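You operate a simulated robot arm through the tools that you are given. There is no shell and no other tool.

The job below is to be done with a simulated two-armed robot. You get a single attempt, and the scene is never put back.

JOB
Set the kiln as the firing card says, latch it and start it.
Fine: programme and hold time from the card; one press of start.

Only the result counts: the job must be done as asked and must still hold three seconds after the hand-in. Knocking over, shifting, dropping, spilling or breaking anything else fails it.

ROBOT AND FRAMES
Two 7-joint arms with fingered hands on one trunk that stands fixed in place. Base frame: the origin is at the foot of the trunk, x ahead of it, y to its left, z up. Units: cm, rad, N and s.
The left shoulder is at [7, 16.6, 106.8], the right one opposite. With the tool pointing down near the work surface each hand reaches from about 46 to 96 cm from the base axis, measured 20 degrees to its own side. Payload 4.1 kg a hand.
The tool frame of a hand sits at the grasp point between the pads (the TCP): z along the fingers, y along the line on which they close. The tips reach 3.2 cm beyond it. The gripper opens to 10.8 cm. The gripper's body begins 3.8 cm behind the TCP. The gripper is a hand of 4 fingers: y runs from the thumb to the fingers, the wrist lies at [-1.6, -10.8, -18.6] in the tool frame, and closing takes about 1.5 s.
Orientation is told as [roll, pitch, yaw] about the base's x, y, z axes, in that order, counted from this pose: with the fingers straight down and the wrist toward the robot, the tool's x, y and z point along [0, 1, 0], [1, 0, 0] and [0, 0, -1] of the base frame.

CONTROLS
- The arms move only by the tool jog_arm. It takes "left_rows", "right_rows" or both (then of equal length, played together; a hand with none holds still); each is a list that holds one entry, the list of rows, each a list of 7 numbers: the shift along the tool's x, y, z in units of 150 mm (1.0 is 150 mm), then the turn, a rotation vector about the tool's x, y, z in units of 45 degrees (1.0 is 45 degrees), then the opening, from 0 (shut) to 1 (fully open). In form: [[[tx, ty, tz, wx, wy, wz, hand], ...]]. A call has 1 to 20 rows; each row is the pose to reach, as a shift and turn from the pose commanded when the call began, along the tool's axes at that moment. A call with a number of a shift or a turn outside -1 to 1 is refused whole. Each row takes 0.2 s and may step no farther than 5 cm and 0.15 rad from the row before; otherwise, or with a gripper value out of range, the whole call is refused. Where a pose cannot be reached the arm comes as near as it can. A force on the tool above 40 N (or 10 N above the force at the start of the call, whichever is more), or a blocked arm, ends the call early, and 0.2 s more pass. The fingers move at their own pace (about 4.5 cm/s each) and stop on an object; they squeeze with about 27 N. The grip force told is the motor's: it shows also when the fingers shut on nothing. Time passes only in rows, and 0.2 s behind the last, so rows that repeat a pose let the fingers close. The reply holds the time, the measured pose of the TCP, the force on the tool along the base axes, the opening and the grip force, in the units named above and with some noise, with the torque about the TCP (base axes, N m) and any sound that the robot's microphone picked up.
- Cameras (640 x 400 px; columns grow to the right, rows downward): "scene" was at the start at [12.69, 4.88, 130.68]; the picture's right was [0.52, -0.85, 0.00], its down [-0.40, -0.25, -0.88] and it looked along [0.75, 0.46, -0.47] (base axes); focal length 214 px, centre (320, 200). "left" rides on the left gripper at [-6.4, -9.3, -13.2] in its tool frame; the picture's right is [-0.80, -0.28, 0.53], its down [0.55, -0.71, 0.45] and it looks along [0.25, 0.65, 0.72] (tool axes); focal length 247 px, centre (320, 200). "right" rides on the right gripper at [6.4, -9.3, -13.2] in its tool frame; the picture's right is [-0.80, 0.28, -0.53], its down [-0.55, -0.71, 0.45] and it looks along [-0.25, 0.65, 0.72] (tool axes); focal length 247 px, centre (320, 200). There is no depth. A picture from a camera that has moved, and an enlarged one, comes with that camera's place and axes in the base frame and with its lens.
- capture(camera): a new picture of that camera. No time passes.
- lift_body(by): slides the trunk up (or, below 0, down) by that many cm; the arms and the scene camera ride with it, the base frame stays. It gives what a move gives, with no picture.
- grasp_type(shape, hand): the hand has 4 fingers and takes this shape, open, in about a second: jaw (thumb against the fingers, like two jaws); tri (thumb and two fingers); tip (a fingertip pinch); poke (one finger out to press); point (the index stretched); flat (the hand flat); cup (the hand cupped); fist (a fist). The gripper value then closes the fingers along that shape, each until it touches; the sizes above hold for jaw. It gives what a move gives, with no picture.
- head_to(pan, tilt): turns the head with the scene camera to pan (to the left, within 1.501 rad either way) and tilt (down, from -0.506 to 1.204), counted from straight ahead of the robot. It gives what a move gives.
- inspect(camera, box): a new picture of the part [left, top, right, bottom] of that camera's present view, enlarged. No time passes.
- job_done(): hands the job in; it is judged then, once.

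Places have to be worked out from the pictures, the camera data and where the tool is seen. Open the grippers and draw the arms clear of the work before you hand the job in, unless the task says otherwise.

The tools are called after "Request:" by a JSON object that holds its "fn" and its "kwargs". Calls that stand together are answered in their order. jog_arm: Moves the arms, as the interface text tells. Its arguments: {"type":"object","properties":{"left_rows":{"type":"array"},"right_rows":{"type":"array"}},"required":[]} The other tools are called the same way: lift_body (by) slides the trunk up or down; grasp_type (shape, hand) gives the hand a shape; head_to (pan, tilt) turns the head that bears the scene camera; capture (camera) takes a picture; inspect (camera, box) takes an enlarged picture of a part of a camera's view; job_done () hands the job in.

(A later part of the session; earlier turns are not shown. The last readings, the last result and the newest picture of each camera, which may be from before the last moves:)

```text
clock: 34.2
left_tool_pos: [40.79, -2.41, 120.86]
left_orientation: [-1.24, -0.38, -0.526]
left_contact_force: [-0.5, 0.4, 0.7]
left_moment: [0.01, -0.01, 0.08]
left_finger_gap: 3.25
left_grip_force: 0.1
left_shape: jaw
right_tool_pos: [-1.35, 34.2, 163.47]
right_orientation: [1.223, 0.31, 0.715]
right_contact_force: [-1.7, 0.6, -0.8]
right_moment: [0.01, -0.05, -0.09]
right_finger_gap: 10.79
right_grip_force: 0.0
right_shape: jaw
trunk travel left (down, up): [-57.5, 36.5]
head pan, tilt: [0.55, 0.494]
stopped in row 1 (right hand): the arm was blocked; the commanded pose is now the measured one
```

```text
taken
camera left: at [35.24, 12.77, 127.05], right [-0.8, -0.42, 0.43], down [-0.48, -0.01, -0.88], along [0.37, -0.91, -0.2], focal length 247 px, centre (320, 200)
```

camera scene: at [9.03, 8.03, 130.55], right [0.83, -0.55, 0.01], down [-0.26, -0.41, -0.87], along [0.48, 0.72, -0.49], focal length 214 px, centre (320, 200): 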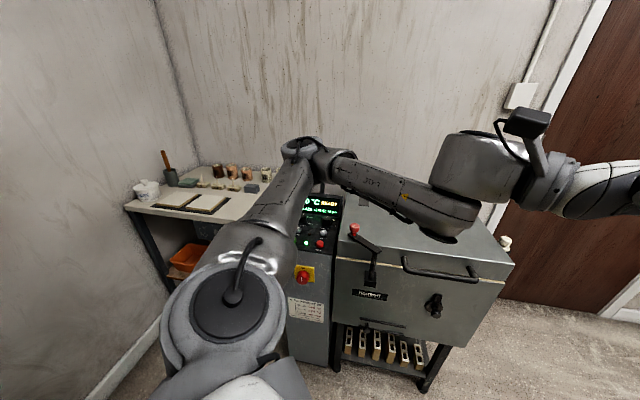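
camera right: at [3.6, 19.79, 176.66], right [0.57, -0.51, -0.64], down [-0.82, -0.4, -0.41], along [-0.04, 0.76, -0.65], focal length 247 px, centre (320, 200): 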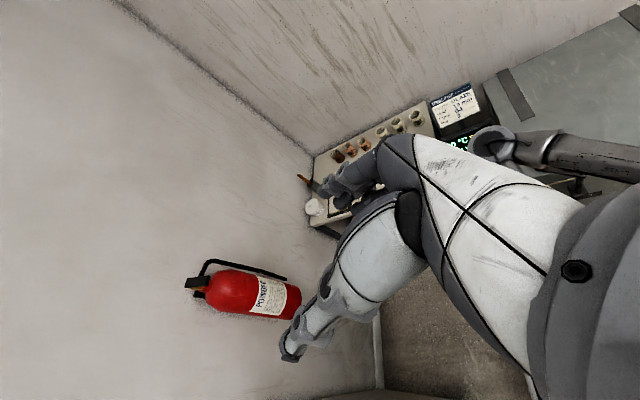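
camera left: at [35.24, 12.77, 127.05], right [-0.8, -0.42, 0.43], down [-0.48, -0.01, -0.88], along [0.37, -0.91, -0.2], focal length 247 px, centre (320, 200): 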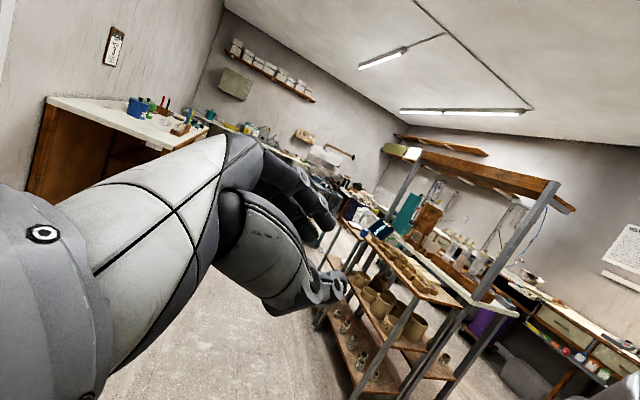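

All is nearly at rest: base about home, turned 25°. I inspect the panel, the latch and the bench for any harm.

Request:
{"fn": "inspect", "kwargs": {"camera": "scene", "box": [285, 180, 405, 300]}}

Request:
{"fn": "inspect", "kwargs": {"camera": "scene", "box": [110, 140, 290, 290]}}

Request:
{"fn": "inspect", "kwargs": {"camera": "scene", "box": [330, 200, 530, 390]}}

```text
3.33 times, centred on (345, 240) of scene
camera zoom: at [9.03, 8.03, 130.55], right [0.83, -0.55, 0.01], down [-0.26, -0.41, -0.87], along [0.48, 0.72, -0.49], focal length 715 px, centre (237, 67)
```

zoom: 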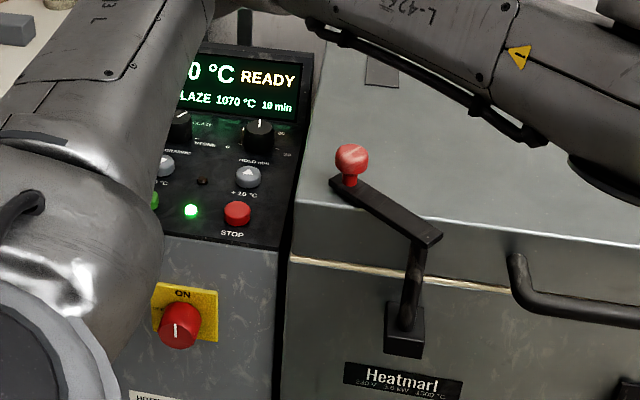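

```text
2.67 times, centred on (200, 215) of scene
camera zoom: at [9.03, 8.03, 130.55], right [0.83, -0.55, 0.01], down [-0.26, -0.41, -0.87], along [0.48, 0.72, -0.49], focal length 572 px, centre (640, 160)
```

zoom: 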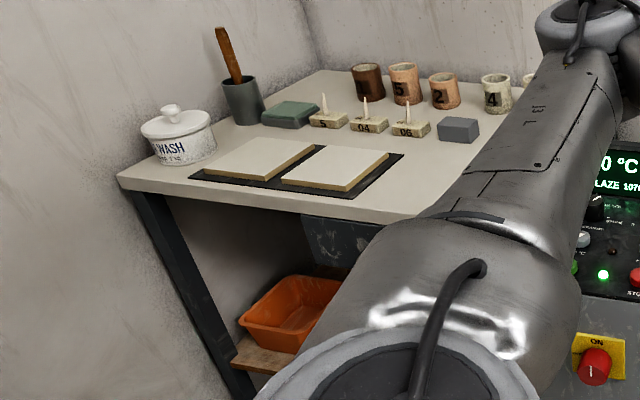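

```text
2.11 times, centred on (430, 295) of scene
camera zoom: at [9.03, 8.03, 130.55], right [0.83, -0.55, 0.01], down [-0.26, -0.41, -0.87], along [0.48, 0.72, -0.49], focal length 452 px, centre (88, 0)
```

zoom: 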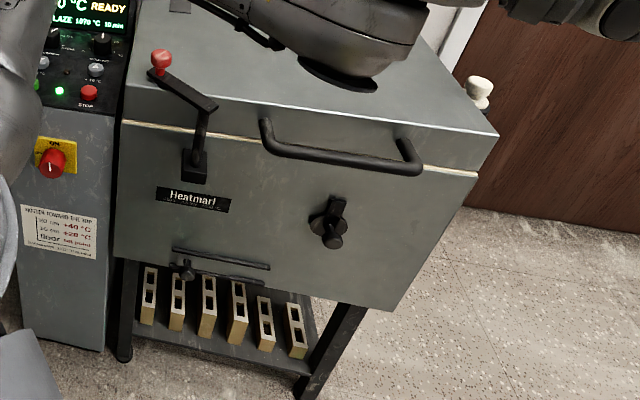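

Remarkably the display now seems to read GLAZE 1070 °C 10 min, and the lever has turned partway over the lid. I zoom in to verify.

Request:
{"fn": "inspect", "kwargs": {"camera": "scene", "box": [298, 188, 348, 228]}}

Request:
{"fn": "inspect", "kwargs": {"camera": "scene", "box": [295, 210, 355, 260]}}

Request:
{"fn": "inspect", "kwargs": {"camera": "scene", "box": [335, 210, 395, 260]}}

```text
10.00 times, centred on (323, 208) of scene
camera zoom: at [9.03, 8.03, 130.55], right [0.83, -0.55, 0.01], down [-0.26, -0.41, -0.87], along [0.48, 0.72, -0.49], focal length 2145 px, centre (290, 120)
```

zoom: 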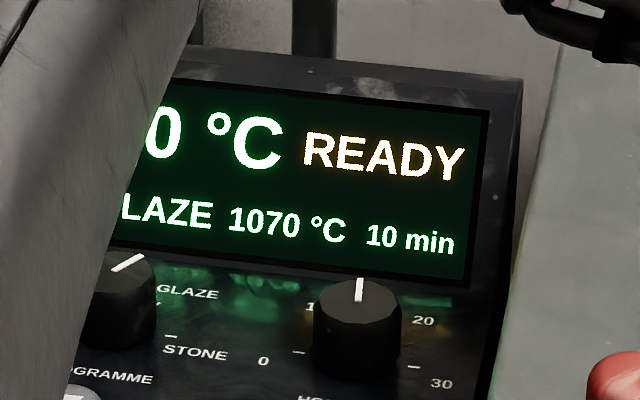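

```text
8.00 times, centred on (325, 235) of scene
camera zoom: at [9.03, 8.03, 130.55], right [0.83, -0.55, 0.01], down [-0.26, -0.41, -0.87], along [0.48, 0.72, -0.49], focal length 1716 px, centre (280, -80)
```

zoom: 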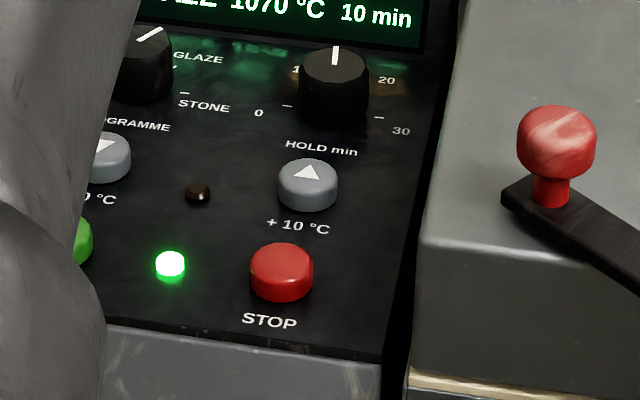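

```text
8.00 times, centred on (365, 235) of scene
camera zoom: at [9.03, 8.03, 130.55], right [0.83, -0.55, 0.01], down [-0.26, -0.41, -0.87], along [0.48, 0.72, -0.49], focal length 1716 px, centre (-40, -80)
```

zoom: 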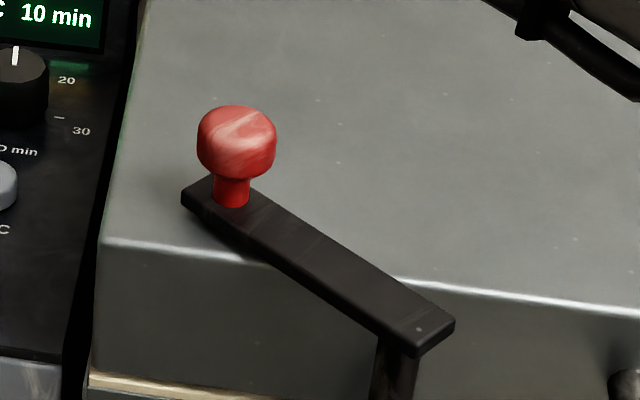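

Display confirmed: GLAZE 1070 °C, 10 min, READY; the HOLD pointer stands near 100°, inside the 10 zone. Before anything else I must untangle the arms, so I turn the head left and up to see where the right arm lies.

Request:
{"fn": "head_to", "kwargs": {"pan": 1.45, "tilt": -0.45}}

Request:
{"fn": "capture", "kwargs": {"camera": "scene"}}

Request:
{"fn": "capture", "kwargs": {"camera": "right"}}

Request:
{"fn": "capture", "kwargs": {"camera": "left"}}

```text
clock: 35.5
left_tool_pos: [41.64, -3.12, 120.57]
left_orientation: [-1.239, -0.37, -0.528]
left_contact_force: [0.7, -0.1, -0.2]
left_moment: [-0.01, -0.01, 0.01]
left_finger_gap: 3.24
left_grip_force: 0.1
left_shape: jaw
right_tool_pos: [0.03, 33.55, 163.76]
right_orientation: [1.23, 0.316, 0.715]
right_contact_force: [0.4, 0.0, -0.3]
right_moment: [0.01, -0.01, 0.02]
right_finger_gap: 10.77
right_grip_force: 0.0
right_shape: jaw
trunk travel left (down, up): [-57.5, 36.5]
head pan, tilt: [1.45, -0.45]
```

```text
taken
camera scene: at [5.14, 7.4, 138.55], right [1.0, -0.02, 0.0], down [0.01, 0.39, -0.92], along [0.02, 0.92, 0.39], focal length 214 px, centre (320, 200)
```

scene: 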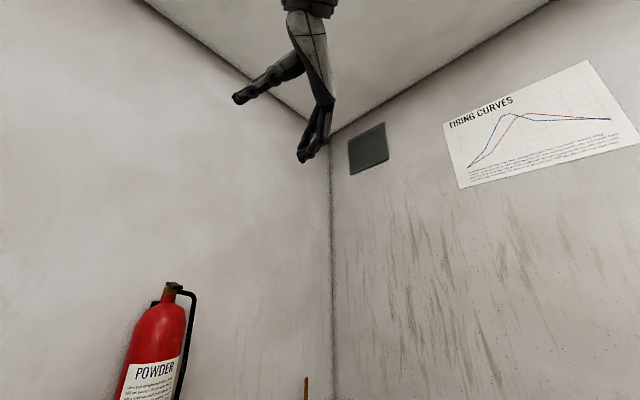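

```text
taken
camera right: at [2.58, 22.03, 176.5], right [0.57, -0.52, -0.63], down [-0.82, -0.4, -0.41], along [-0.04, 0.76, -0.65], focal length 247 px, centre (320, 200)
```

right: 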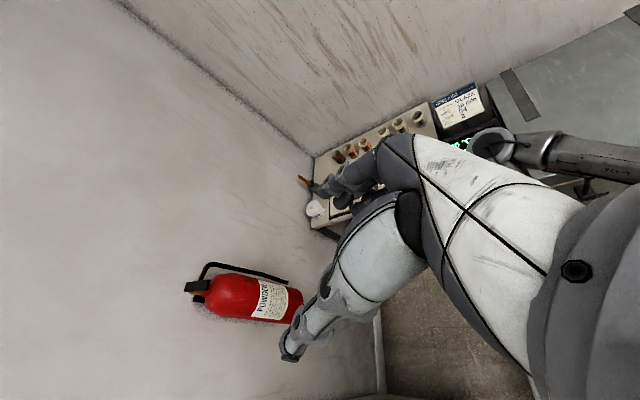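

```text
taken
camera left: at [36.25, 11.95, 126.82], right [-0.79, -0.42, 0.44], down [-0.48, 0.0, -0.88], along [0.37, -0.91, -0.2], focal length 247 px, centre (320, 200)
```

left: 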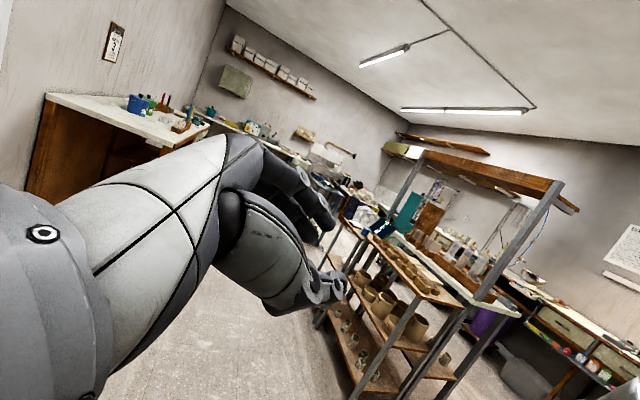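

The right hand hangs above left of the head with the forearm passing overhead. I turn the head back to its first pose to compare the body's pose with the start.

Request:
{"fn": "head_to", "kwargs": {"pan": 0.55, "tilt": 0.494}}

Request:
{"fn": "capture", "kwargs": {"camera": "scene"}}

```text
clock: 36.7
left_tool_pos: [41.7, -3.12, 120.69]
left_orientation: [-1.239, -0.37, -0.526]
left_contact_force: [0.0, 0.2, -0.8]
left_moment: [0.0, -0.03, -0.02]
left_finger_gap: 3.25
left_grip_force: 0.0
left_shape: jaw
right_tool_pos: [0.06, 33.55, 163.6]
right_orientation: [1.229, 0.318, 0.715]
right_contact_force: [0.9, 0.7, -0.2]
right_moment: [-0.02, -0.03, 0.02]
right_finger_gap: 10.81
right_grip_force: 0.0
right_shape: jaw
trunk travel left (down, up): [-57.5, 36.5]
head pan, tilt: [0.55, 0.494]
```

```text
taken
camera scene: at [9.94, 7.7, 130.51], right [0.83, -0.55, 0.0], down [-0.27, -0.41, -0.87], along [0.48, 0.73, -0.49], focal length 214 px, centre (320, 200)
```

scene: 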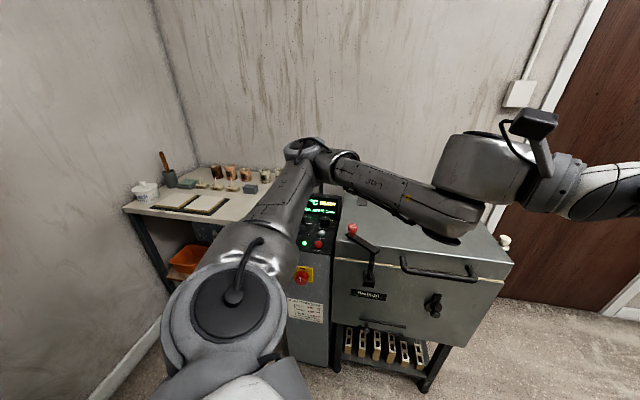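

The robot rests stably now, turned about 25° near its home place. I start untangling with a slow move of the right hand, forward and to the right, well above everything.

Request:
{"fn": "jog_arm", "kwargs": {"right_rows": [[[-0.05, 0.014, -0.08, 0, 0, 0, 1.0], [-0.11, 0.032, -0.18, 0, 0, 0, 1.0], [-0.17, 0.05, -0.28, 0, 0, 0, 1.0], [-0.23, 0.067, -0.38, 0, 0, 0, 1.0], [-0.29, 0.085, -0.48, 0, 0, 0, 1.0], [-0.35, 0.102, -0.58, 0, 0, 0, 1.0], [-0.41, 0.12, -0.68, 0, 0, 0, 1.0], [-0.46, 0.135, -0.76, 0, 0, 0, 1.0], [-0.487, 0.142, -0.807, 0, 0, 0, 1.0]]]}}

Request:
{"fn": "capture", "kwargs": {"camera": "scene"}}

Request:
{"fn": "capture", "kwargs": {"camera": "right"}}

```text
clock: 38.7
left_tool_pos: [41.73, -3.03, 120.6]
left_orientation: [-1.24, -0.369, -0.526]
left_contact_force: [0.7, 0.0, -0.2]
left_moment: [0.0, 0.01, -0.01]
left_finger_gap: 3.25
left_grip_force: 0.0
left_shape: jaw
right_tool_pos: [9.96, 23.99, 160.29]
right_orientation: [1.224, 0.317, 0.714]
right_contact_force: [0.7, 0.0, -0.3]
right_moment: [0.0, 0.02, 0.04]
right_finger_gap: 10.82
right_grip_force: 0.0
right_shape: jaw
trunk travel left (down, up): [-57.5, 36.5]
head pan, tilt: [0.55, 0.494]
```

```text
taken
camera scene: at [12.71, 4.86, 130.68], right [0.52, -0.85, 0.0], down [-0.4, -0.25, -0.88], along [0.75, 0.46, -0.47], focal length 214 px, centre (320, 200)
```

scene: 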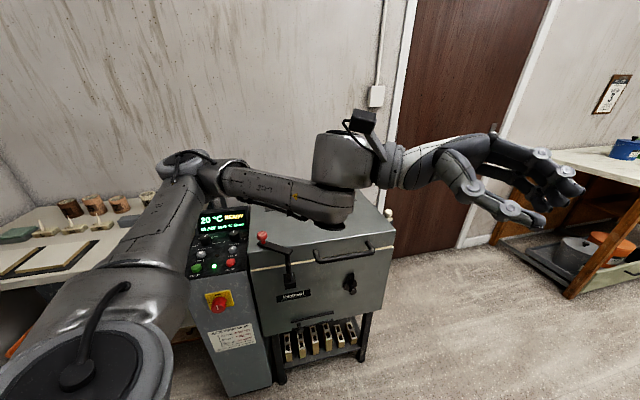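

```text
taken
camera right: at [12.4, 12.66, 173.02], right [0.57, -0.52, -0.63], down [-0.82, -0.4, -0.41], along [-0.04, 0.75, -0.66], focal length 247 px, centre (320, 200)
```

right: 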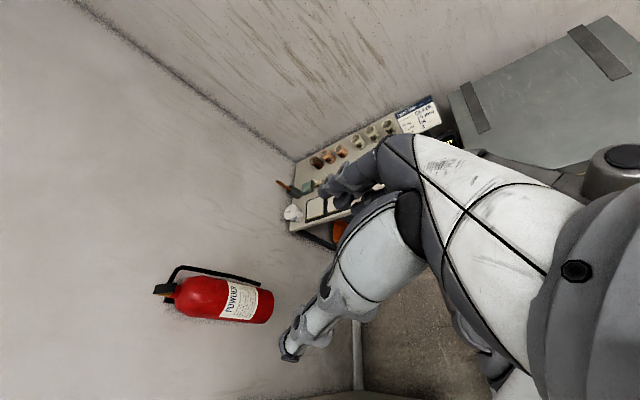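

The body and head are back at their exact starting pose: the overhead right arm had been pressing on the head. I continue bringing the right hand over to the right side.

Request:
{"fn": "jog_arm", "kwargs": {"right_rows": [[[-0.06, -0.016, -0.08, 0, 0, 0, 1.0], [-0.13, -0.036, -0.18, 0, 0, 0, 1.0], [-0.21, -0.058, -0.29, 0, 0, 0, 1.0], [-0.29, -0.08, -0.4, 0, 0, 0, 1.0], [-0.37, -0.1, -0.51, 0, 0, 0, 1.0], [-0.45, -0.123, -0.62, 0, 0, 0, 1.0], [-0.53, -0.145, -0.73, 0, 0, 0, 1.0], [-0.582, -0.16, -0.798, 0, 0, 0, 1.0], [-0.582, -0.16, -0.798, 0, 0, 0, 1.0]]]}}

Request:
{"fn": "jog_arm", "kwargs": {"right_rows": [[[-0.06, -0.016, -0.08, 0, 0, 0, 1.0], [-0.13, -0.036, -0.18, 0, 0, 0, 1.0], [-0.21, -0.058, -0.29, 0, 0, 0, 1.0], [-0.29, -0.08, -0.4, 0, 0, 0, 1.0], [-0.37, -0.1, -0.51, 0, 0, 0, 1.0], [-0.45, -0.123, -0.62, 0, 0, 0, 1.0], [-0.53, -0.145, -0.73, 0, 0, 0, 1.0], [-0.582, -0.16, -0.798, 0, 0, 0, 1.0], [-0.582, -0.16, -0.798, 0, 0, 0, 1.0]]]}}

Request:
{"fn": "capture", "kwargs": {"camera": "scene"}}

Request:
{"fn": "capture", "kwargs": {"camera": "right"}}

```text
clock: 40.7
left_tool_pos: [41.68, -3.03, 120.51]
left_orientation: [-1.238, -0.37, -0.527]
left_contact_force: [0.9, 0.4, -1.2]
left_moment: [-0.01, -0.03, 0.02]
left_finger_gap: 3.27
left_grip_force: 0.1
left_shape: jaw
right_tool_pos: [16.43, 10.96, 156.94]
right_orientation: [1.229, 0.318, 0.715]
right_contact_force: [0.3, 0.5, 0.0]
right_moment: [-0.01, 0.0, 0.04]
right_finger_gap: 10.8
right_grip_force: 0.1
right_shape: jaw
trunk travel left (down, up): [-57.5, 36.5]
head pan, tilt: [0.55, 0.494]
```

```text
clock: 42.7
left_tool_pos: [41.54, -3.0, 120.56]
left_orientation: [-1.241, -0.37, -0.528]
left_contact_force: [0.4, 0.2, -0.1]
left_moment: [0.01, 0.0, -0.01]
left_finger_gap: 3.24
left_grip_force: 0.2
left_shape: jaw
right_tool_pos: [23.05, -2.16, 153.73]
right_orientation: [1.225, 0.318, 0.715]
right_contact_force: [0.4, 1.1, 1.2]
right_moment: [0.04, -0.02, -0.03]
right_finger_gap: 10.79
right_grip_force: 0.1
right_shape: jaw
trunk travel left (down, up): [-57.5, 36.5]
head pan, tilt: [0.55, 0.494]
```

```text
taken
camera scene: at [12.68, 4.9, 130.68], right [0.52, -0.85, 0.0], down [-0.4, -0.25, -0.88], along [0.75, 0.46, -0.47], focal length 214 px, centre (320, 200)
```

scene: 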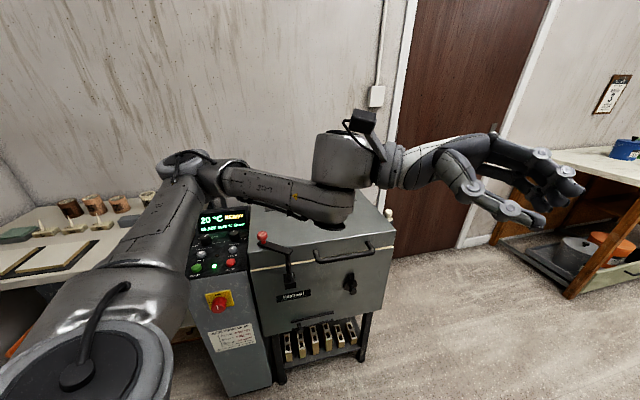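

```text
taken
camera right: at [25.68, -13.55, 166.46], right [0.57, -0.52, -0.63], down [-0.82, -0.4, -0.41], along [-0.04, 0.75, -0.66], focal length 247 px, centre (320, 200)
```

right: 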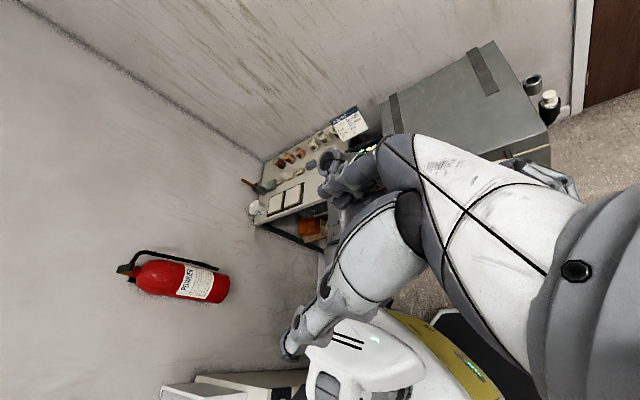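

The right hand follows well. I now rotate it halfway back to fingers-down while carrying it farther right and forward, clear of the left hand.

Request:
{"fn": "jog_arm", "kwargs": {"right_rows": [[[-0.08, 0.008, -0.1, -0.044, -0.067, 0.027, 1.0], [-0.17, 0.016, -0.2, -0.088, -0.134, 0.055, 1.0], [-0.26, 0.025, -0.3, -0.132, -0.2, 0.082, 1.0], [-0.35, 0.033, -0.41, -0.176, -0.268, 0.109, 1.0], [-0.44, 0.042, -0.52, -0.22, -0.335, 0.137, 1.0], [-0.53, 0.05, -0.62, -0.264, -0.4, 0.164, 1.0], [-0.62, 0.06, -0.73, -0.307, -0.47, 0.191, 1.0], [-0.71, 0.068, -0.83, -0.351, -0.535, 0.218, 1.0], [-0.79, 0.075, -0.92, -0.395, -0.602, 0.246, 1.0], [-0.828, 0.079, -0.965, -0.439, -0.669, 0.273, 1.0], [-0.828, 0.079, -0.965, -0.439, -0.669, 0.273, 1.0]]]}}

Request:
{"fn": "capture", "kwargs": {"camera": "right"}}

Request:
{"fn": "capture", "kwargs": {"camera": "scene"}}

```text
clock: 45.1
left_tool_pos: [41.66, -3.21, 120.49]
left_orientation: [-1.239, -0.371, -0.528]
left_contact_force: [0.1, -0.1, -1.0]
left_moment: [0.02, 0.01, 0.0]
left_finger_gap: 3.24
left_grip_force: 0.0
left_shape: jaw
right_tool_pos: [34.17, -16.3, 146.72]
right_orientation: [0.571, 0.272, 0.299]
right_contact_force: [0.7, 0.2, -0.5]
right_moment: [0.03, 0.0, 0.03]
right_finger_gap: 10.79
right_grip_force: 0.1
right_shape: jaw
trunk travel left (down, up): [-57.5, 36.5]
head pan, tilt: [0.55, 0.494]
```

```text
taken
camera right: at [29.86, -19.39, 163.26], right [0.55, -0.83, -0.06], down [-0.76, -0.46, -0.46], along [0.36, 0.3, -0.89], focal length 247 px, centre (320, 200)
```

right: 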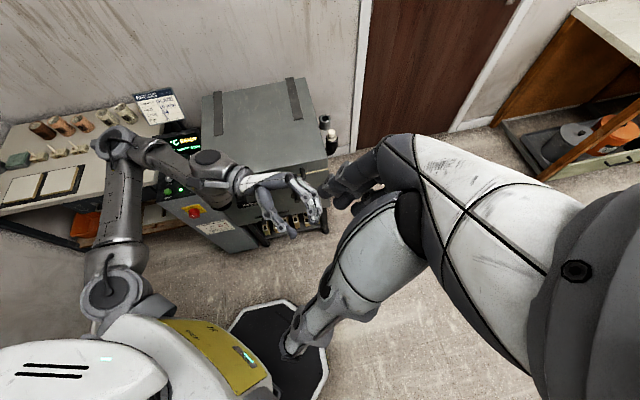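

```text
taken
camera scene: at [12.75, 4.86, 130.68], right [0.52, -0.85, 0.0], down [-0.4, -0.25, -0.88], along [0.75, 0.46, -0.47], focal length 214 px, centre (320, 200)
```

scene: 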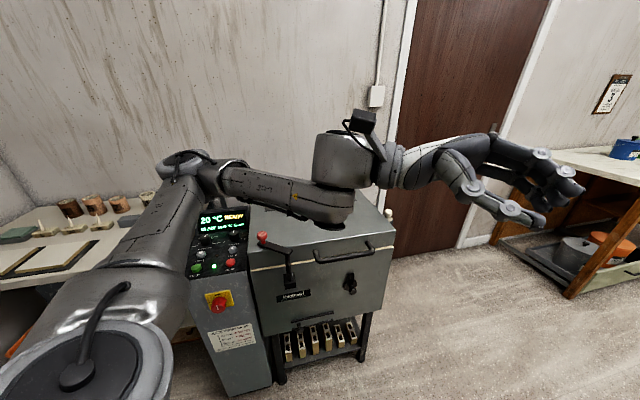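

From above, the right camera shows the left arm reaching out over the bench front with its forearm across the kiln. I finish turning the right hand to fingers-down and move it farther right.

Request:
{"fn": "jog_arm", "kwargs": {"right_rows": [[[-0.09, 0.045, -0.026, -0.044, -0.067, 0.027, 1.0], [-0.19, 0.09, -0.053, -0.088, -0.134, 0.055, 1.0], [-0.29, 0.14, -0.08, -0.132, -0.2, 0.082, 1.0], [-0.39, 0.19, -0.11, -0.176, -0.268, 0.109, 1.0], [-0.49, 0.235, -0.14, -0.22, -0.335, 0.137, 1.0], [-0.59, 0.285, -0.167, -0.264, -0.4, 0.164, 1.0], [-0.69, 0.333, -0.195, -0.307, -0.47, 0.191, 1.0], [-0.79, 0.38, -0.224, -0.351, -0.535, 0.218, 1.0], [-0.88, 0.425, -0.25, -0.395, -0.602, 0.246, 1.0], [-0.953, 0.46, -0.27, -0.439, -0.669, 0.273, 1.0], [-0.953, 0.46, -0.27, -0.439, -0.669, 0.273, 1.0]]]}}

Request:
{"fn": "capture", "kwargs": {"camera": "right"}}

```text
clock: 47.5
left_tool_pos: [41.64, -3.17, 120.62]
left_orientation: [-1.239, -0.372, -0.525]
left_contact_force: [0.1, 1.3, -1.0]
left_moment: [-0.02, 0.0, -0.03]
left_finger_gap: 3.24
left_grip_force: 0.0
left_shape: jaw
right_tool_pos: [43.57, -28.26, 140.93]
right_orientation: [-0.004, 0.001, -0.002]
right_contact_force: [0.2, 0.8, 0.0]
right_moment: [0.04, -0.03, -0.01]
right_finger_gap: 10.78
right_grip_force: 0.1
right_shape: jaw
trunk travel left (down, up): [-57.5, 36.5]
head pan, tilt: [0.55, 0.494]
```

```text
taken
camera right: at [34.34, -21.85, 153.93], right [0.28, -0.8, 0.54], down [-0.71, -0.55, -0.44], along [0.65, -0.25, -0.72], focal length 247 px, centre (320, 200)
```

right: 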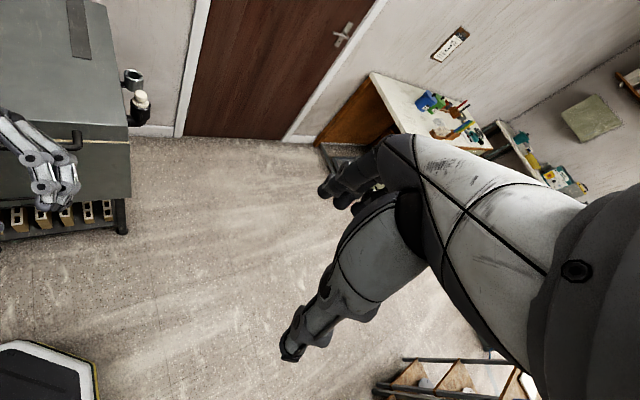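

The right hand is back in order. I raise the trunk by 20 cm so the left elbow and forearm clear the card, panel and lid before unwinding the left arm.

Request:
{"fn": "lift_body", "kwargs": {"by": 20}}

Request:
{"fn": "capture", "kwargs": {"camera": "scene"}}

Request:
{"fn": "capture", "kwargs": {"camera": "left"}}

```text
clock: 49.7
left_tool_pos: [41.71, -3.17, 140.47]
left_orientation: [-1.239, -0.37, -0.526]
left_contact_force: [-0.4, -0.4, 0.4]
left_moment: [-0.01, 0.0, 0.02]
left_finger_gap: 3.25
left_grip_force: 0.1
left_shape: jaw
right_tool_pos: [43.62, -28.17, 160.85]
right_orientation: [-0.003, 0.002, -0.001]
right_contact_force: [0.3, 0.0, 0.5]
right_moment: [0.0, 0.0, 0.0]
right_finger_gap: 10.81
right_grip_force: 0.0
right_shape: jaw
trunk travel left (down, up): [-77.5, 16.5]
head pan, tilt: [0.55, 0.494]
```

```text
taken
camera scene: at [12.71, 4.86, 150.68], right [0.52, -0.85, 0.0], down [-0.4, -0.25, -0.88], along [0.75, 0.46, -0.47], focal length 214 px, centre (320, 200)
```

scene: 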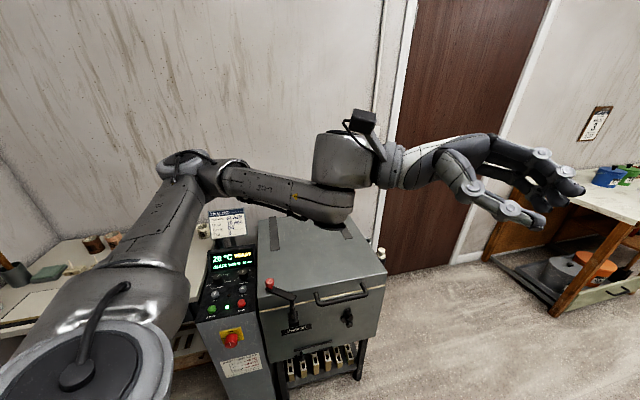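

```text
taken
camera left: at [36.23, 11.97, 146.82], right [-0.79, -0.42, 0.44], down [-0.48, 0.0, -0.88], along [0.37, -0.91, -0.2], focal length 247 px, centre (320, 200)
```

left: 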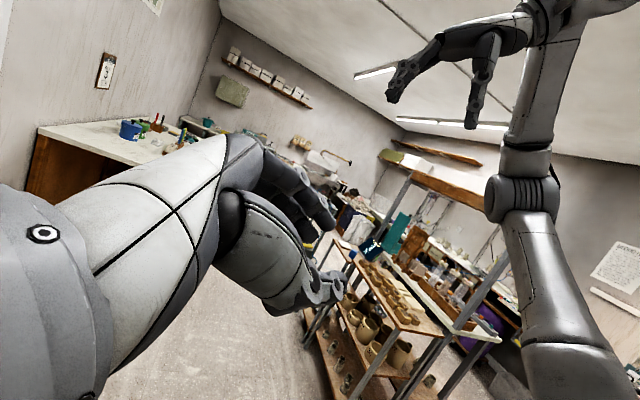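

Now I unwind the left hand: half of the rotation back to fingers-down while moving it left, all at z≈140 and well above everything.

Request:
{"fn": "jog_arm", "kwargs": {"left_rows": [[[0.02, -0.07, -0.13, 0, 0.09, -0.05, 0.3], [0.02, -0.14, -0.26, -0.001, 0.18, -0.1, 0.3], [0.02, -0.21, -0.39, -0.001, 0.28, -0.15, 0.3], [0.01, -0.27, -0.51, -0.002, 0.38, -0.2, 0.3], [0.01, -0.33, -0.62, -0.003, 0.48, -0.25, 0.3], [0, -0.39, -0.74, -0.003, 0.58, -0.3, 0.3], [0, -0.45, -0.85, -0.004, 0.67, -0.35, 0.3], [0, -0.49, -0.93, -0.004, 0.75, -0.4, 0.3], [0, -0.52, -0.98, -0.005, 0.823, -0.434, 0.3], [0, -0.52, -0.98, -0.005, 0.823, -0.434, 0.3]]]}}

Request:
{"fn": "capture", "kwargs": {"camera": "scene"}}

Request:
{"fn": "capture", "kwargs": {"camera": "left"}}

```text
clock: 51.9
left_tool_pos: [48.54, 8.37, 138.94]
left_orientation: [-0.701, -0.13, -0.366]
left_contact_force: [-0.1, -0.4, 0.3]
left_moment: [-0.01, 0.0, -0.01]
left_finger_gap: 3.24
left_grip_force: 0.1
left_shape: jaw
left hand out of reach, approached as far as the arm can: row 5, 6, 7, 8, 9, 10
right_tool_pos: [43.72, -28.32, 160.86]
right_orientation: [-0.003, 0.004, -0.002]
right_contact_force: [-0.6, 0.6, -0.4]
right_moment: [0.01, 0.03, 0.03]
right_finger_gap: 10.82
right_grip_force: 0.1
right_shape: jaw
trunk travel left (down, up): [-77.5, 16.5]
head pan, tilt: [0.55, 0.494]
```

```text
taken
camera scene: at [12.83, 4.85, 150.67], right [0.52, -0.85, 0.0], down [-0.41, -0.25, -0.88], along [0.75, 0.46, -0.47], focal length 214 px, centre (320, 200)
```

scene: 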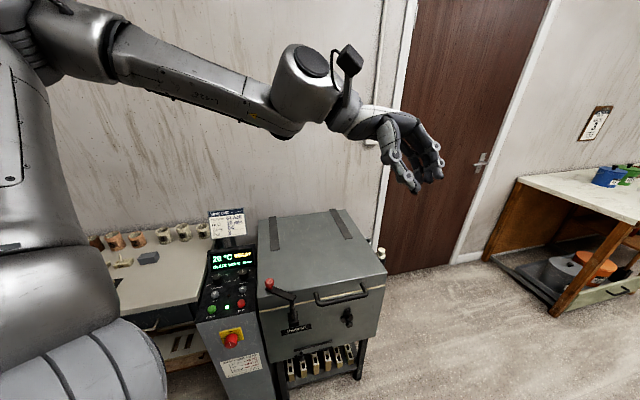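

```text
taken
camera left: at [39.36, 15.61, 151.85], right [-0.62, -0.78, 0.07], down [-0.52, 0.34, -0.78], along [0.59, -0.52, -0.62], focal length 247 px, centre (320, 200)
```

left: 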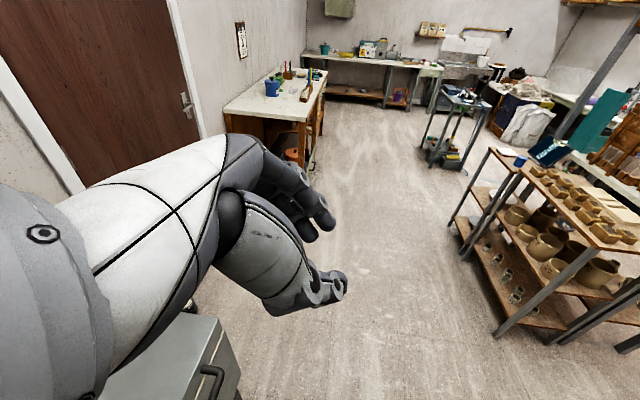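

The elbow is now up and left as at the start — a good posture. I continue rotating to fingers-down and moving left.

Request:
{"fn": "jog_arm", "kwargs": {"left_rows": [[[0.06, -0.08, -0.07, 0, 0.09, -0.05, 0.3], [0.12, -0.165, -0.14, -0.001, 0.18, -0.1, 0.3], [0.18, -0.25, -0.21, -0.001, 0.27, -0.15, 0.3], [0.235, -0.33, -0.28, -0.002, 0.36, -0.2, 0.3], [0.29, -0.41, -0.35, -0.003, 0.45, -0.25, 0.3], [0.35, -0.495, -0.42, -0.003, 0.54, -0.3, 0.3], [0.41, -0.58, -0.495, -0.004, 0.63, -0.35, 0.3], [0.47, -0.66, -0.565, -0.004, 0.72, -0.4, 0.3], [0.53, -0.745, -0.635, -0.005, 0.82, -0.46, 0.3], [0.587, -0.827, -0.707, -0.005, 0.907, -0.512, 0.3], [0.587, -0.827, -0.707, -0.005, 0.907, -0.512, 0.3]]]}}

Request:
{"fn": "capture", "kwargs": {"camera": "scene"}}

Request:
{"fn": "capture", "kwargs": {"camera": "left"}}

```text
clock: 54.3
left_tool_pos: [51.38, 46.87, 153.99]
left_orientation: [0.019, 0.012, -0.104]
left_contact_force: [0.0, 0.0, 0.2]
left_moment: [0.03, 0.07, 0.01]
left_finger_gap: 3.28
left_grip_force: 0.1
left_shape: jaw
left hand out of reach, approached as far as the arm can: row 1, 2, 3, 4, 5, 6, 7, 8, 9, 10, 11
right_tool_pos: [43.86, -28.43, 160.91]
right_orientation: [-0.002, 0.004, 0.0]
right_contact_force: [1.1, -0.1, -1.0]
right_moment: [0.01, 0.02, 0.05]
right_finger_gap: 10.8
right_grip_force: 0.2
right_shape: jaw
trunk travel left (down, up): [-77.5, 16.5]
head pan, tilt: [0.55, 0.494]
```

```text
taken
camera scene: at [13.02, 4.74, 150.65], right [0.52, -0.85, 0.0], down [-0.41, -0.25, -0.88], along [0.75, 0.46, -0.48], focal length 214 px, centre (320, 200)
```

scene: 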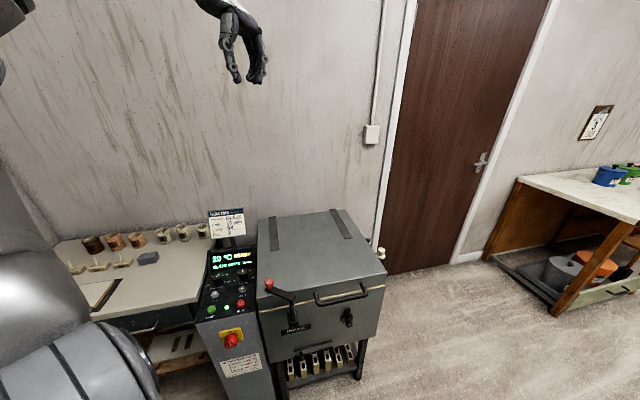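

```text
taken
camera left: at [41.65, 41.08, 167.07], right [-0.37, -0.75, -0.54], down [-0.65, 0.63, -0.43], along [0.66, 0.19, -0.72], focal length 247 px, centre (320, 200)
```

left: 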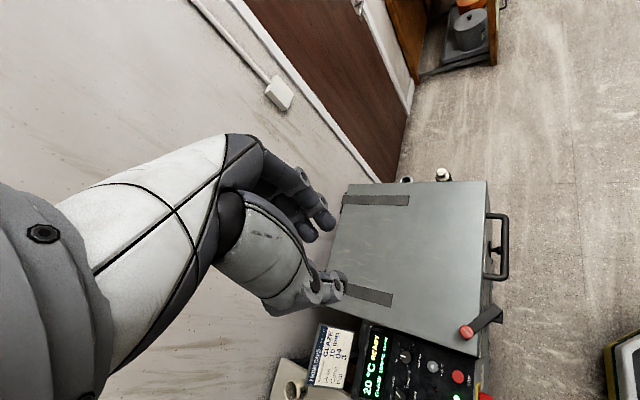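

The hand is almost level again at [51.4, 46.9, 154], but flagged out of reach. I send a no-move row to see what pose the controller is holding.

Request:
{"fn": "jog_arm", "kwargs": {"left_rows": [[[0, 0, 0, 0, 0, 0, 0.3], [0, 0, 0, 0, 0, 0, 0.3], [0, 0, 0, 0, 0, 0, 0.3]]]}}

Request:
{"fn": "capture", "kwargs": {"camera": "scene"}}

Request:
{"fn": "capture", "kwargs": {"camera": "right"}}

```text
clock: 55.1
left_tool_pos: [51.2, 46.8, 154.05]
left_orientation: [0.018, 0.01, -0.106]
left_contact_force: [0.8, -0.5, 0.4]
left_moment: [-0.01, 0.01, -0.05]
left_finger_gap: 3.24
left_grip_force: 0.0
left_shape: jaw
right_tool_pos: [43.74, -28.27, 160.85]
right_orientation: [-0.003, 0.003, -0.003]
right_contact_force: [0.5, 0.3, 0.5]
right_moment: [-0.03, 0.04, -0.01]
right_finger_gap: 10.82
right_grip_force: 0.0
right_shape: jaw
trunk travel left (down, up): [-77.5, 16.5]
head pan, tilt: [0.55, 0.494]
```

```text
taken
camera scene: at [12.81, 4.8, 150.67], right [0.52, -0.85, 0.0], down [-0.41, -0.25, -0.88], along [0.75, 0.46, -0.47], focal length 214 px, centre (320, 200)
```

scene: 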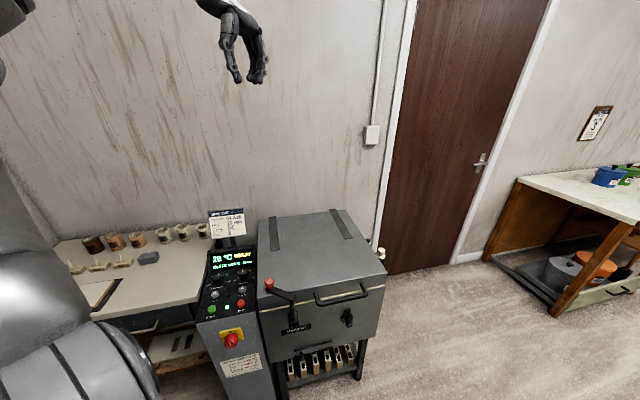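

```text
taken
camera right: at [34.48, -21.93, 173.91], right [0.28, -0.8, 0.53], down [-0.71, -0.55, -0.44], along [0.65, -0.25, -0.72], focal length 247 px, centre (320, 200)
```

right: 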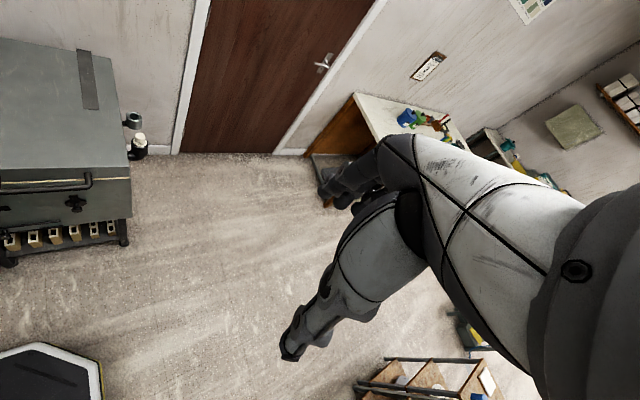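

The controller now holds the reached pose cleanly. I bring the hand lower and back in a small test move.

Request:
{"fn": "jog_arm", "kwargs": {"left_rows": [[[0.013, -0.06, 0.067, 0, 0, 0.02, 0.3], [0.027, -0.12, 0.133, 0, 0, 0.04, 0.3], [0.04, -0.18, 0.2, 0, 0, 0.06, 0.3], [0.054, -0.25, 0.267, 0, 0, 0.08, 0.3], [0.067, -0.31, 0.333, 0, 0, 0.1, 0.3], [0.067, -0.31, 0.333, 0, 0, 0.1, 0.3]]]}}

Request:
{"fn": "capture", "kwargs": {"camera": "scene"}}

```text
clock: 56.5
left_tool_pos: [47.07, 49.04, 148.99]
left_orientation: [0.017, 0.013, -0.189]
left_contact_force: [-0.2, -0.2, 1.1]
left_moment: [0.01, 0.03, 0.0]
left_finger_gap: 3.25
left_grip_force: 0.0
left_shape: jaw
left hand out of reach, approached as far as the arm can: row 3, 4, 5, 6
right_tool_pos: [43.5, -28.29, 160.84]
right_orientation: [-0.003, 0.002, -0.002]
right_contact_force: [-1.0, -0.5, -0.1]
right_moment: [0.03, -0.01, 0.04]
right_finger_gap: 10.79
right_grip_force: 0.0
right_shape: jaw
trunk travel left (down, up): [-77.5, 16.5]
head pan, tilt: [0.55, 0.494]
```

```text
taken
camera scene: at [12.69, 4.82, 150.69], right [0.52, -0.85, 0.0], down [-0.4, -0.25, -0.88], along [0.75, 0.46, -0.47], focal length 214 px, centre (320, 200)
```

scene: 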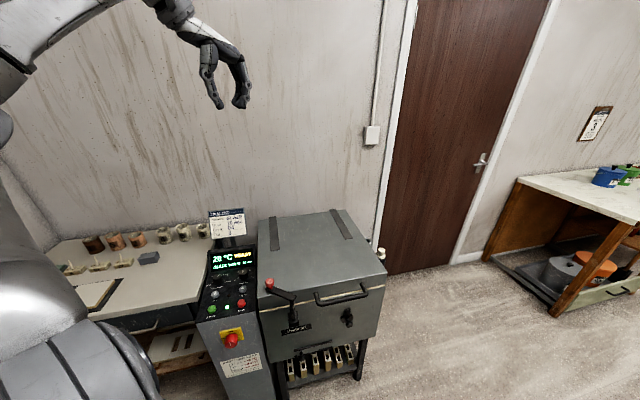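

The small yaw went the wrong way and met a joint limit. I turn the other way, counter-clockwise, by about 25°, and lower a bit.

Request:
{"fn": "jog_arm", "kwargs": {"left_rows": [[[0, 0, 0, 0, 0, -0.12, 0.3], [0, 0, 0, 0, 0, -0.24, 0.3], [0, 0, 0.03, 0, 0, -0.36, 0.3], [0, 0, 0.1, 0, 0, -0.48, 0.3], [0, 0, 0.17, 0, 0, -0.56, 0.3], [0, 0, 0.24, 0, 0, -0.56, 0.3], [0, 0, 0.3, 0, 0, -0.56, 0.3], [0, 0, 0.3, 0, 0, -0.56, 0.3]]]}}

Request:
{"fn": "capture", "kwargs": {"camera": "scene"}}

```text
clock: 58.3
left_tool_pos: [48.42, 62.83, 153.34]
left_orientation: [0.021, 0.004, 0.249]
left_contact_force: [0.3, -0.2, 0.8]
left_moment: [0.02, -0.02, -0.01]
left_finger_gap: 3.25
left_grip_force: 0.0
left_shape: jaw
left hand out of reach, approached as far as the arm can: row 1, 2, 3, 4, 5, 6, 7, 8
right_tool_pos: [43.48, -28.34, 160.93]
right_orientation: [-0.005, 0.001, -0.002]
right_contact_force: [-0.3, 0.7, 0.6]
right_moment: [0.0, 0.0, 0.0]
right_finger_gap: 10.77
right_grip_force: 0.1
right_shape: jaw
trunk travel left (down, up): [-77.5, 16.5]
head pan, tilt: [0.55, 0.494]
```

```text
taken
camera scene: at [12.71, 4.88, 150.68], right [0.52, -0.85, 0.0], down [-0.4, -0.25, -0.88], along [0.75, 0.46, -0.47], focal length 214 px, centre (320, 200)
```

scene: 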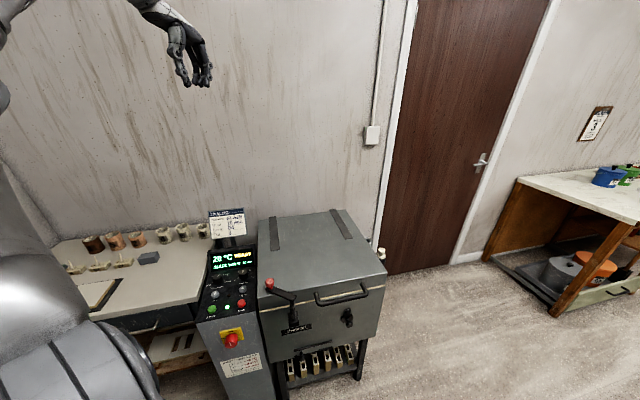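

The left arm still meets some joint limit. I turn the right hand leftward (free space) so its camera can look at the left arm's posture.

Request:
{"fn": "jog_arm", "kwargs": {"right_rows": [[[0, 0, 0, 0, 0, -0.15, 1.0], [0, 0, 0, 0, 0, -0.3, 1.0], [0, 0, 0, 0, 0, -0.45, 1.0], [0, 0, 0, 0, 0, -0.6, 1.0], [0, 0, 0, 0, 0, -0.75, 1.0], [0, 0, 0, 0, 0, -0.9, 1.0], [0, 0, 0, 0, 0, -1.0, 1.0], [0, 0, 0, 0, 0, -1.0, 1.0]]]}}

Request:
{"fn": "jog_arm", "kwargs": {"right_rows": [[[0, 0, 0, 0, 0, -0.15, 1.0], [0, 0, 0, 0, 0, -0.3, 1.0], [0, 0, 0, 0, 0, -0.45, 1.0], [0, 0, 0, 0, 0, -0.6, 1.0], [0, 0, 0, 0, 0, -0.75, 1.0], [0, 0, 0, 0, 0, -0.9, 1.0], [0, 0, 0, 0, 0, -1.0, 1.0], [0, 0, 0, 0, 0, -1.0, 1.0]]]}}

Request:
{"fn": "capture", "kwargs": {"camera": "right"}}

```text
clock: 60.1
left_tool_pos: [48.42, 62.87, 153.43]
left_orientation: [0.02, 0.003, 0.251]
left_contact_force: [-0.3, 0.3, 0.0]
left_moment: [0.0, -0.02, 0.01]
left_finger_gap: 3.23
left_grip_force: 0.1
left_shape: jaw
right_tool_pos: [41.32, -25.36, 158.91]
right_orientation: [0.0, 0.001, 0.782]
right_contact_force: [-0.4, -0.1, 0.6]
right_moment: [0.0, 0.03, -0.01]
right_finger_gap: 10.78
right_grip_force: 0.2
right_shape: jaw
right hand out of reach, approached as far as the arm can: row 6, 7, 8
trunk travel left (down, up): [-77.5, 16.5]
head pan, tilt: [0.55, 0.494]
```

```text
clock: 61.9
left_tool_pos: [48.58, 62.67, 153.27]
left_orientation: [0.021, 0.004, 0.249]
left_contact_force: [0.2, -0.7, 0.2]
left_moment: [0.0, -0.02, 0.01]
left_finger_gap: 3.25
left_grip_force: 0.1
left_shape: jaw
right_tool_pos: [30.25, -17.98, 154.07]
right_orientation: [0.004, 0.0, 1.568]
right_contact_force: [0.1, 0.1, 0.7]
right_moment: [0.02, -0.02, 0.01]
right_finger_gap: 10.77
right_grip_force: 0.1
right_shape: jaw
right hand out of reach, approached as far as the arm can: row 1, 2, 3, 4, 5, 6, 7, 8
trunk travel left (down, up): [-77.5, 16.5]
head pan, tilt: [0.55, 0.494]
```

```text
taken
camera right: at [23.91, -27.35, 167.11], right [0.8, 0.28, 0.53], down [0.55, -0.71, -0.45], along [0.25, 0.65, -0.72], focal length 247 px, centre (320, 200)
```

right: 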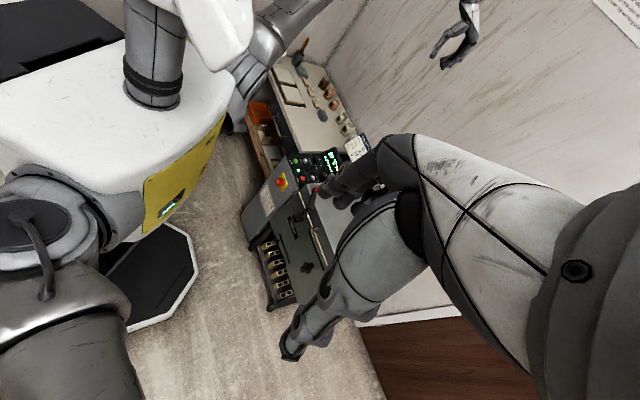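

The left upper arm stands up with the elbow high. I try a pure downward move of 4.5 cm for the left hand.

Request:
{"fn": "jog_arm", "kwargs": {"left_rows": [[[0, 0, 0.05, 0, 0, 0, 0.3], [0, 0, 0.1, 0, 0, 0, 0.3], [0, 0, 0.15, 0, 0, 0, 0.3], [0, 0, 0.2, 0, 0, 0, 0.3], [0, 0, 0.25, 0, 0, 0, 0.3], [0, 0, 0.3, 0, 0, 0, 0.3], [0, 0, 0.3, 0, 0, 0, 0.3]]]}}

Request:
{"fn": "capture", "kwargs": {"camera": "right"}}

```text
clock: 63.5
left_tool_pos: [48.86, 64.67, 149.61]
left_orientation: [0.021, 0.005, 0.25]
left_contact_force: [-0.4, 1.3, -0.1]
left_moment: [0.0, 0.01, 0.0]
left_finger_gap: 3.24
left_grip_force: 0.1
left_shape: jaw
left hand out of reach, approached as far as the arm can: row 2, 3, 4, 5, 6, 7
right_tool_pos: [30.38, -18.01, 154.1]
right_orientation: [0.003, 0.001, 1.566]
right_contact_force: [-0.6, -0.2, -1.0]
right_moment: [0.02, 0.01, 0.02]
right_finger_gap: 10.79
right_grip_force: 0.1
right_shape: jaw
trunk travel left (down, up): [-77.5, 16.5]
head pan, tilt: [0.55, 0.494]
```

```text
taken
camera right: at [23.94, -27.31, 167.12], right [0.8, 0.28, 0.53], down [0.55, -0.71, -0.45], along [0.25, 0.65, -0.72], focal length 247 px, centre (320, 200)
```

right: 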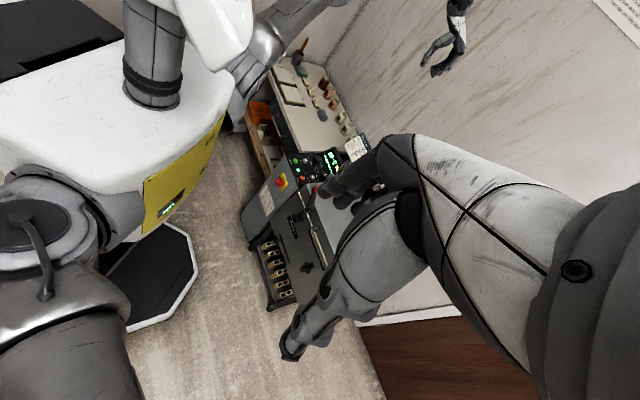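

It lowers, with some sideways drift. I head toward the equivalent of the starting pose, [36.5, 54.3, 138.4] at yaw 0, which was reachable.

Request:
{"fn": "jog_arm", "kwargs": {"left_rows": [[[-0.05, -0.1, 0.08, 0, 0, 0.03, 0.3], [-0.1, -0.2, 0.16, 0, 0, 0.07, 0.3], [-0.15, -0.3, 0.24, 0, 0, 0.1, 0.3], [-0.2, -0.42, 0.32, 0, 0, 0.14, 0.3], [-0.25, -0.54, 0.41, 0, 0, 0.18, 0.3], [-0.3, -0.64, 0.5, 0, 0, 0.22, 0.3], [-0.35, -0.75, 0.58, 0, 0, 0.26, 0.3], [-0.4, -0.86, 0.67, 0, 0, 0.29, 0.3], [-0.46, -0.97, 0.747, 0, 0, 0.318, 0.3], [-0.46, -0.97, 0.747, 0, 0, 0.318, 0.3]]]}}

Request:
{"fn": "capture", "kwargs": {"camera": "right"}}

Request:
{"fn": "capture", "kwargs": {"camera": "scene"}}

```text
clock: 65.7
left_tool_pos: [37.69, 54.23, 138.44]
left_orientation: [0.016, -0.003, -0.001]
left_contact_force: [2.8, 1.9, -6.5]
left_moment: [-0.2, 0.22, -0.04]
left_finger_gap: 3.24
left_grip_force: 0.0
left_shape: jaw
left hand out of reach, approached as far as the arm can: row 1, 2, 3, 4, 5, 6, 7
right_tool_pos: [31.48, -18.04, 153.68]
right_orientation: [0.008, 0.004, 1.566]
right_contact_force: [0.5, 0.1, -0.9]
right_moment: [0.01, 0.03, 0.01]
right_finger_gap: 10.81
right_grip_force: 0.0
right_shape: jaw
trunk travel left (down, up): [-77.5, 16.5]
head pan, tilt: [0.55, 0.494]
```

```text
taken
camera right: at [25.18, -27.2, 166.95], right [0.8, 0.28, 0.52], down [0.54, -0.71, -0.45], along [0.24, 0.65, -0.72], focal length 247 px, centre (320, 200)
```

right: 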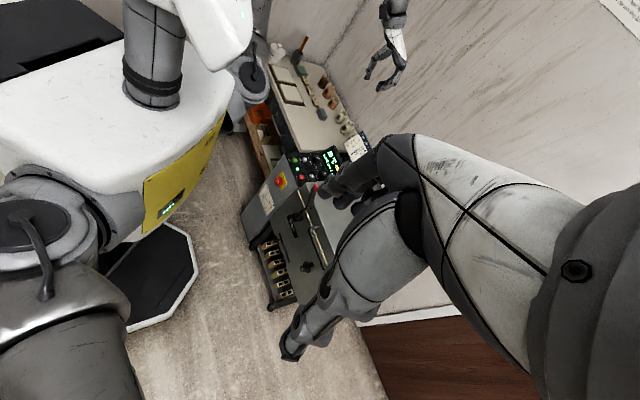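

```text
taken
camera scene: at [13.78, 4.95, 150.57], right [0.52, -0.85, 0.0], down [-0.41, -0.25, -0.88], along [0.75, 0.46, -0.48], focal length 214 px, centre (320, 200)
```

scene: 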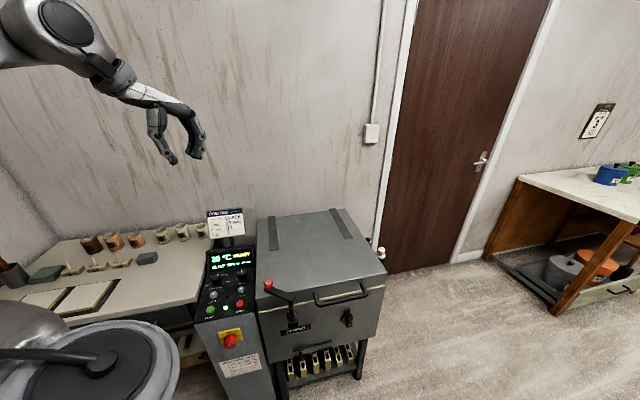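

The left hand is back at the start-like pose and reachable. The body is rocking slightly from the elbow swing, so I hold still a second.

Request:
{"fn": "jog_arm", "kwargs": {"left_rows": [[[0, 0, 0, 0, 0, 0, 0.3], [0, 0, 0, 0, 0, 0, 0.3], [0, 0, 0, 0, 0, 0, 0.3], [0, 0, 0, 0, 0, 0, 0.3], [0, 0, 0, 0, 0, 0, 0.3]]]}}

Request:
{"fn": "capture", "kwargs": {"camera": "scene"}}

Request:
{"fn": "inspect", "kwargs": {"camera": "scene", "box": [190, 200, 310, 340]}}

```text
clock: 66.9
left_tool_pos: [36.71, 54.46, 138.28]
left_orientation: [0.018, 0.01, 0.005]
left_contact_force: [0.0, 0.1, -0.9]
left_moment: [-0.02, -0.02, 0.02]
left_finger_gap: 3.25
left_grip_force: 0.0
left_shape: jaw
right_tool_pos: [30.57, -18.02, 154.0]
right_orientation: [0.004, 0.003, 1.568]
right_contact_force: [0.9, -0.9, 0.0]
right_moment: [-0.01, 0.02, -0.04]
right_finger_gap: 10.81
right_grip_force: 0.1
right_shape: jaw
trunk travel left (down, up): [-77.5, 16.5]
head pan, tilt: [0.55, 0.494]
```

```text
taken
camera scene: at [12.84, 4.88, 150.67], right [0.52, -0.85, 0.0], down [-0.41, -0.25, -0.88], along [0.75, 0.46, -0.48], focal length 214 px, centre (320, 200)
```

scene: 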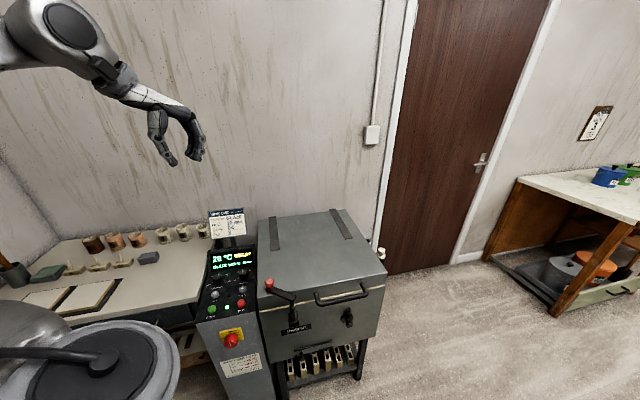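

```text
2.86 times, centred on (250, 270) of scene
camera zoom: at [12.84, 4.88, 150.67], right [0.52, -0.85, 0.0], down [-0.41, -0.25, -0.88], along [0.75, 0.46, -0.48], focal length 613 px, centre (520, 0)
```

zoom: 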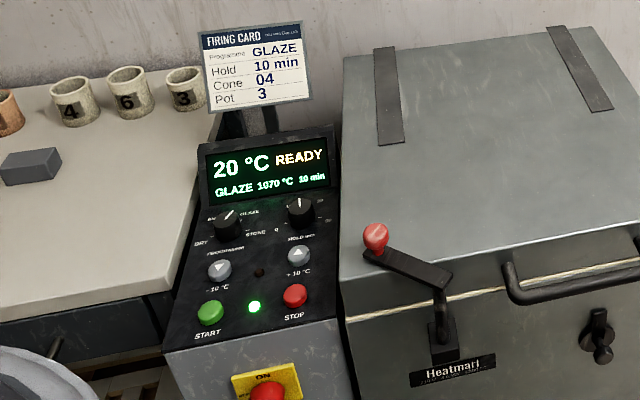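

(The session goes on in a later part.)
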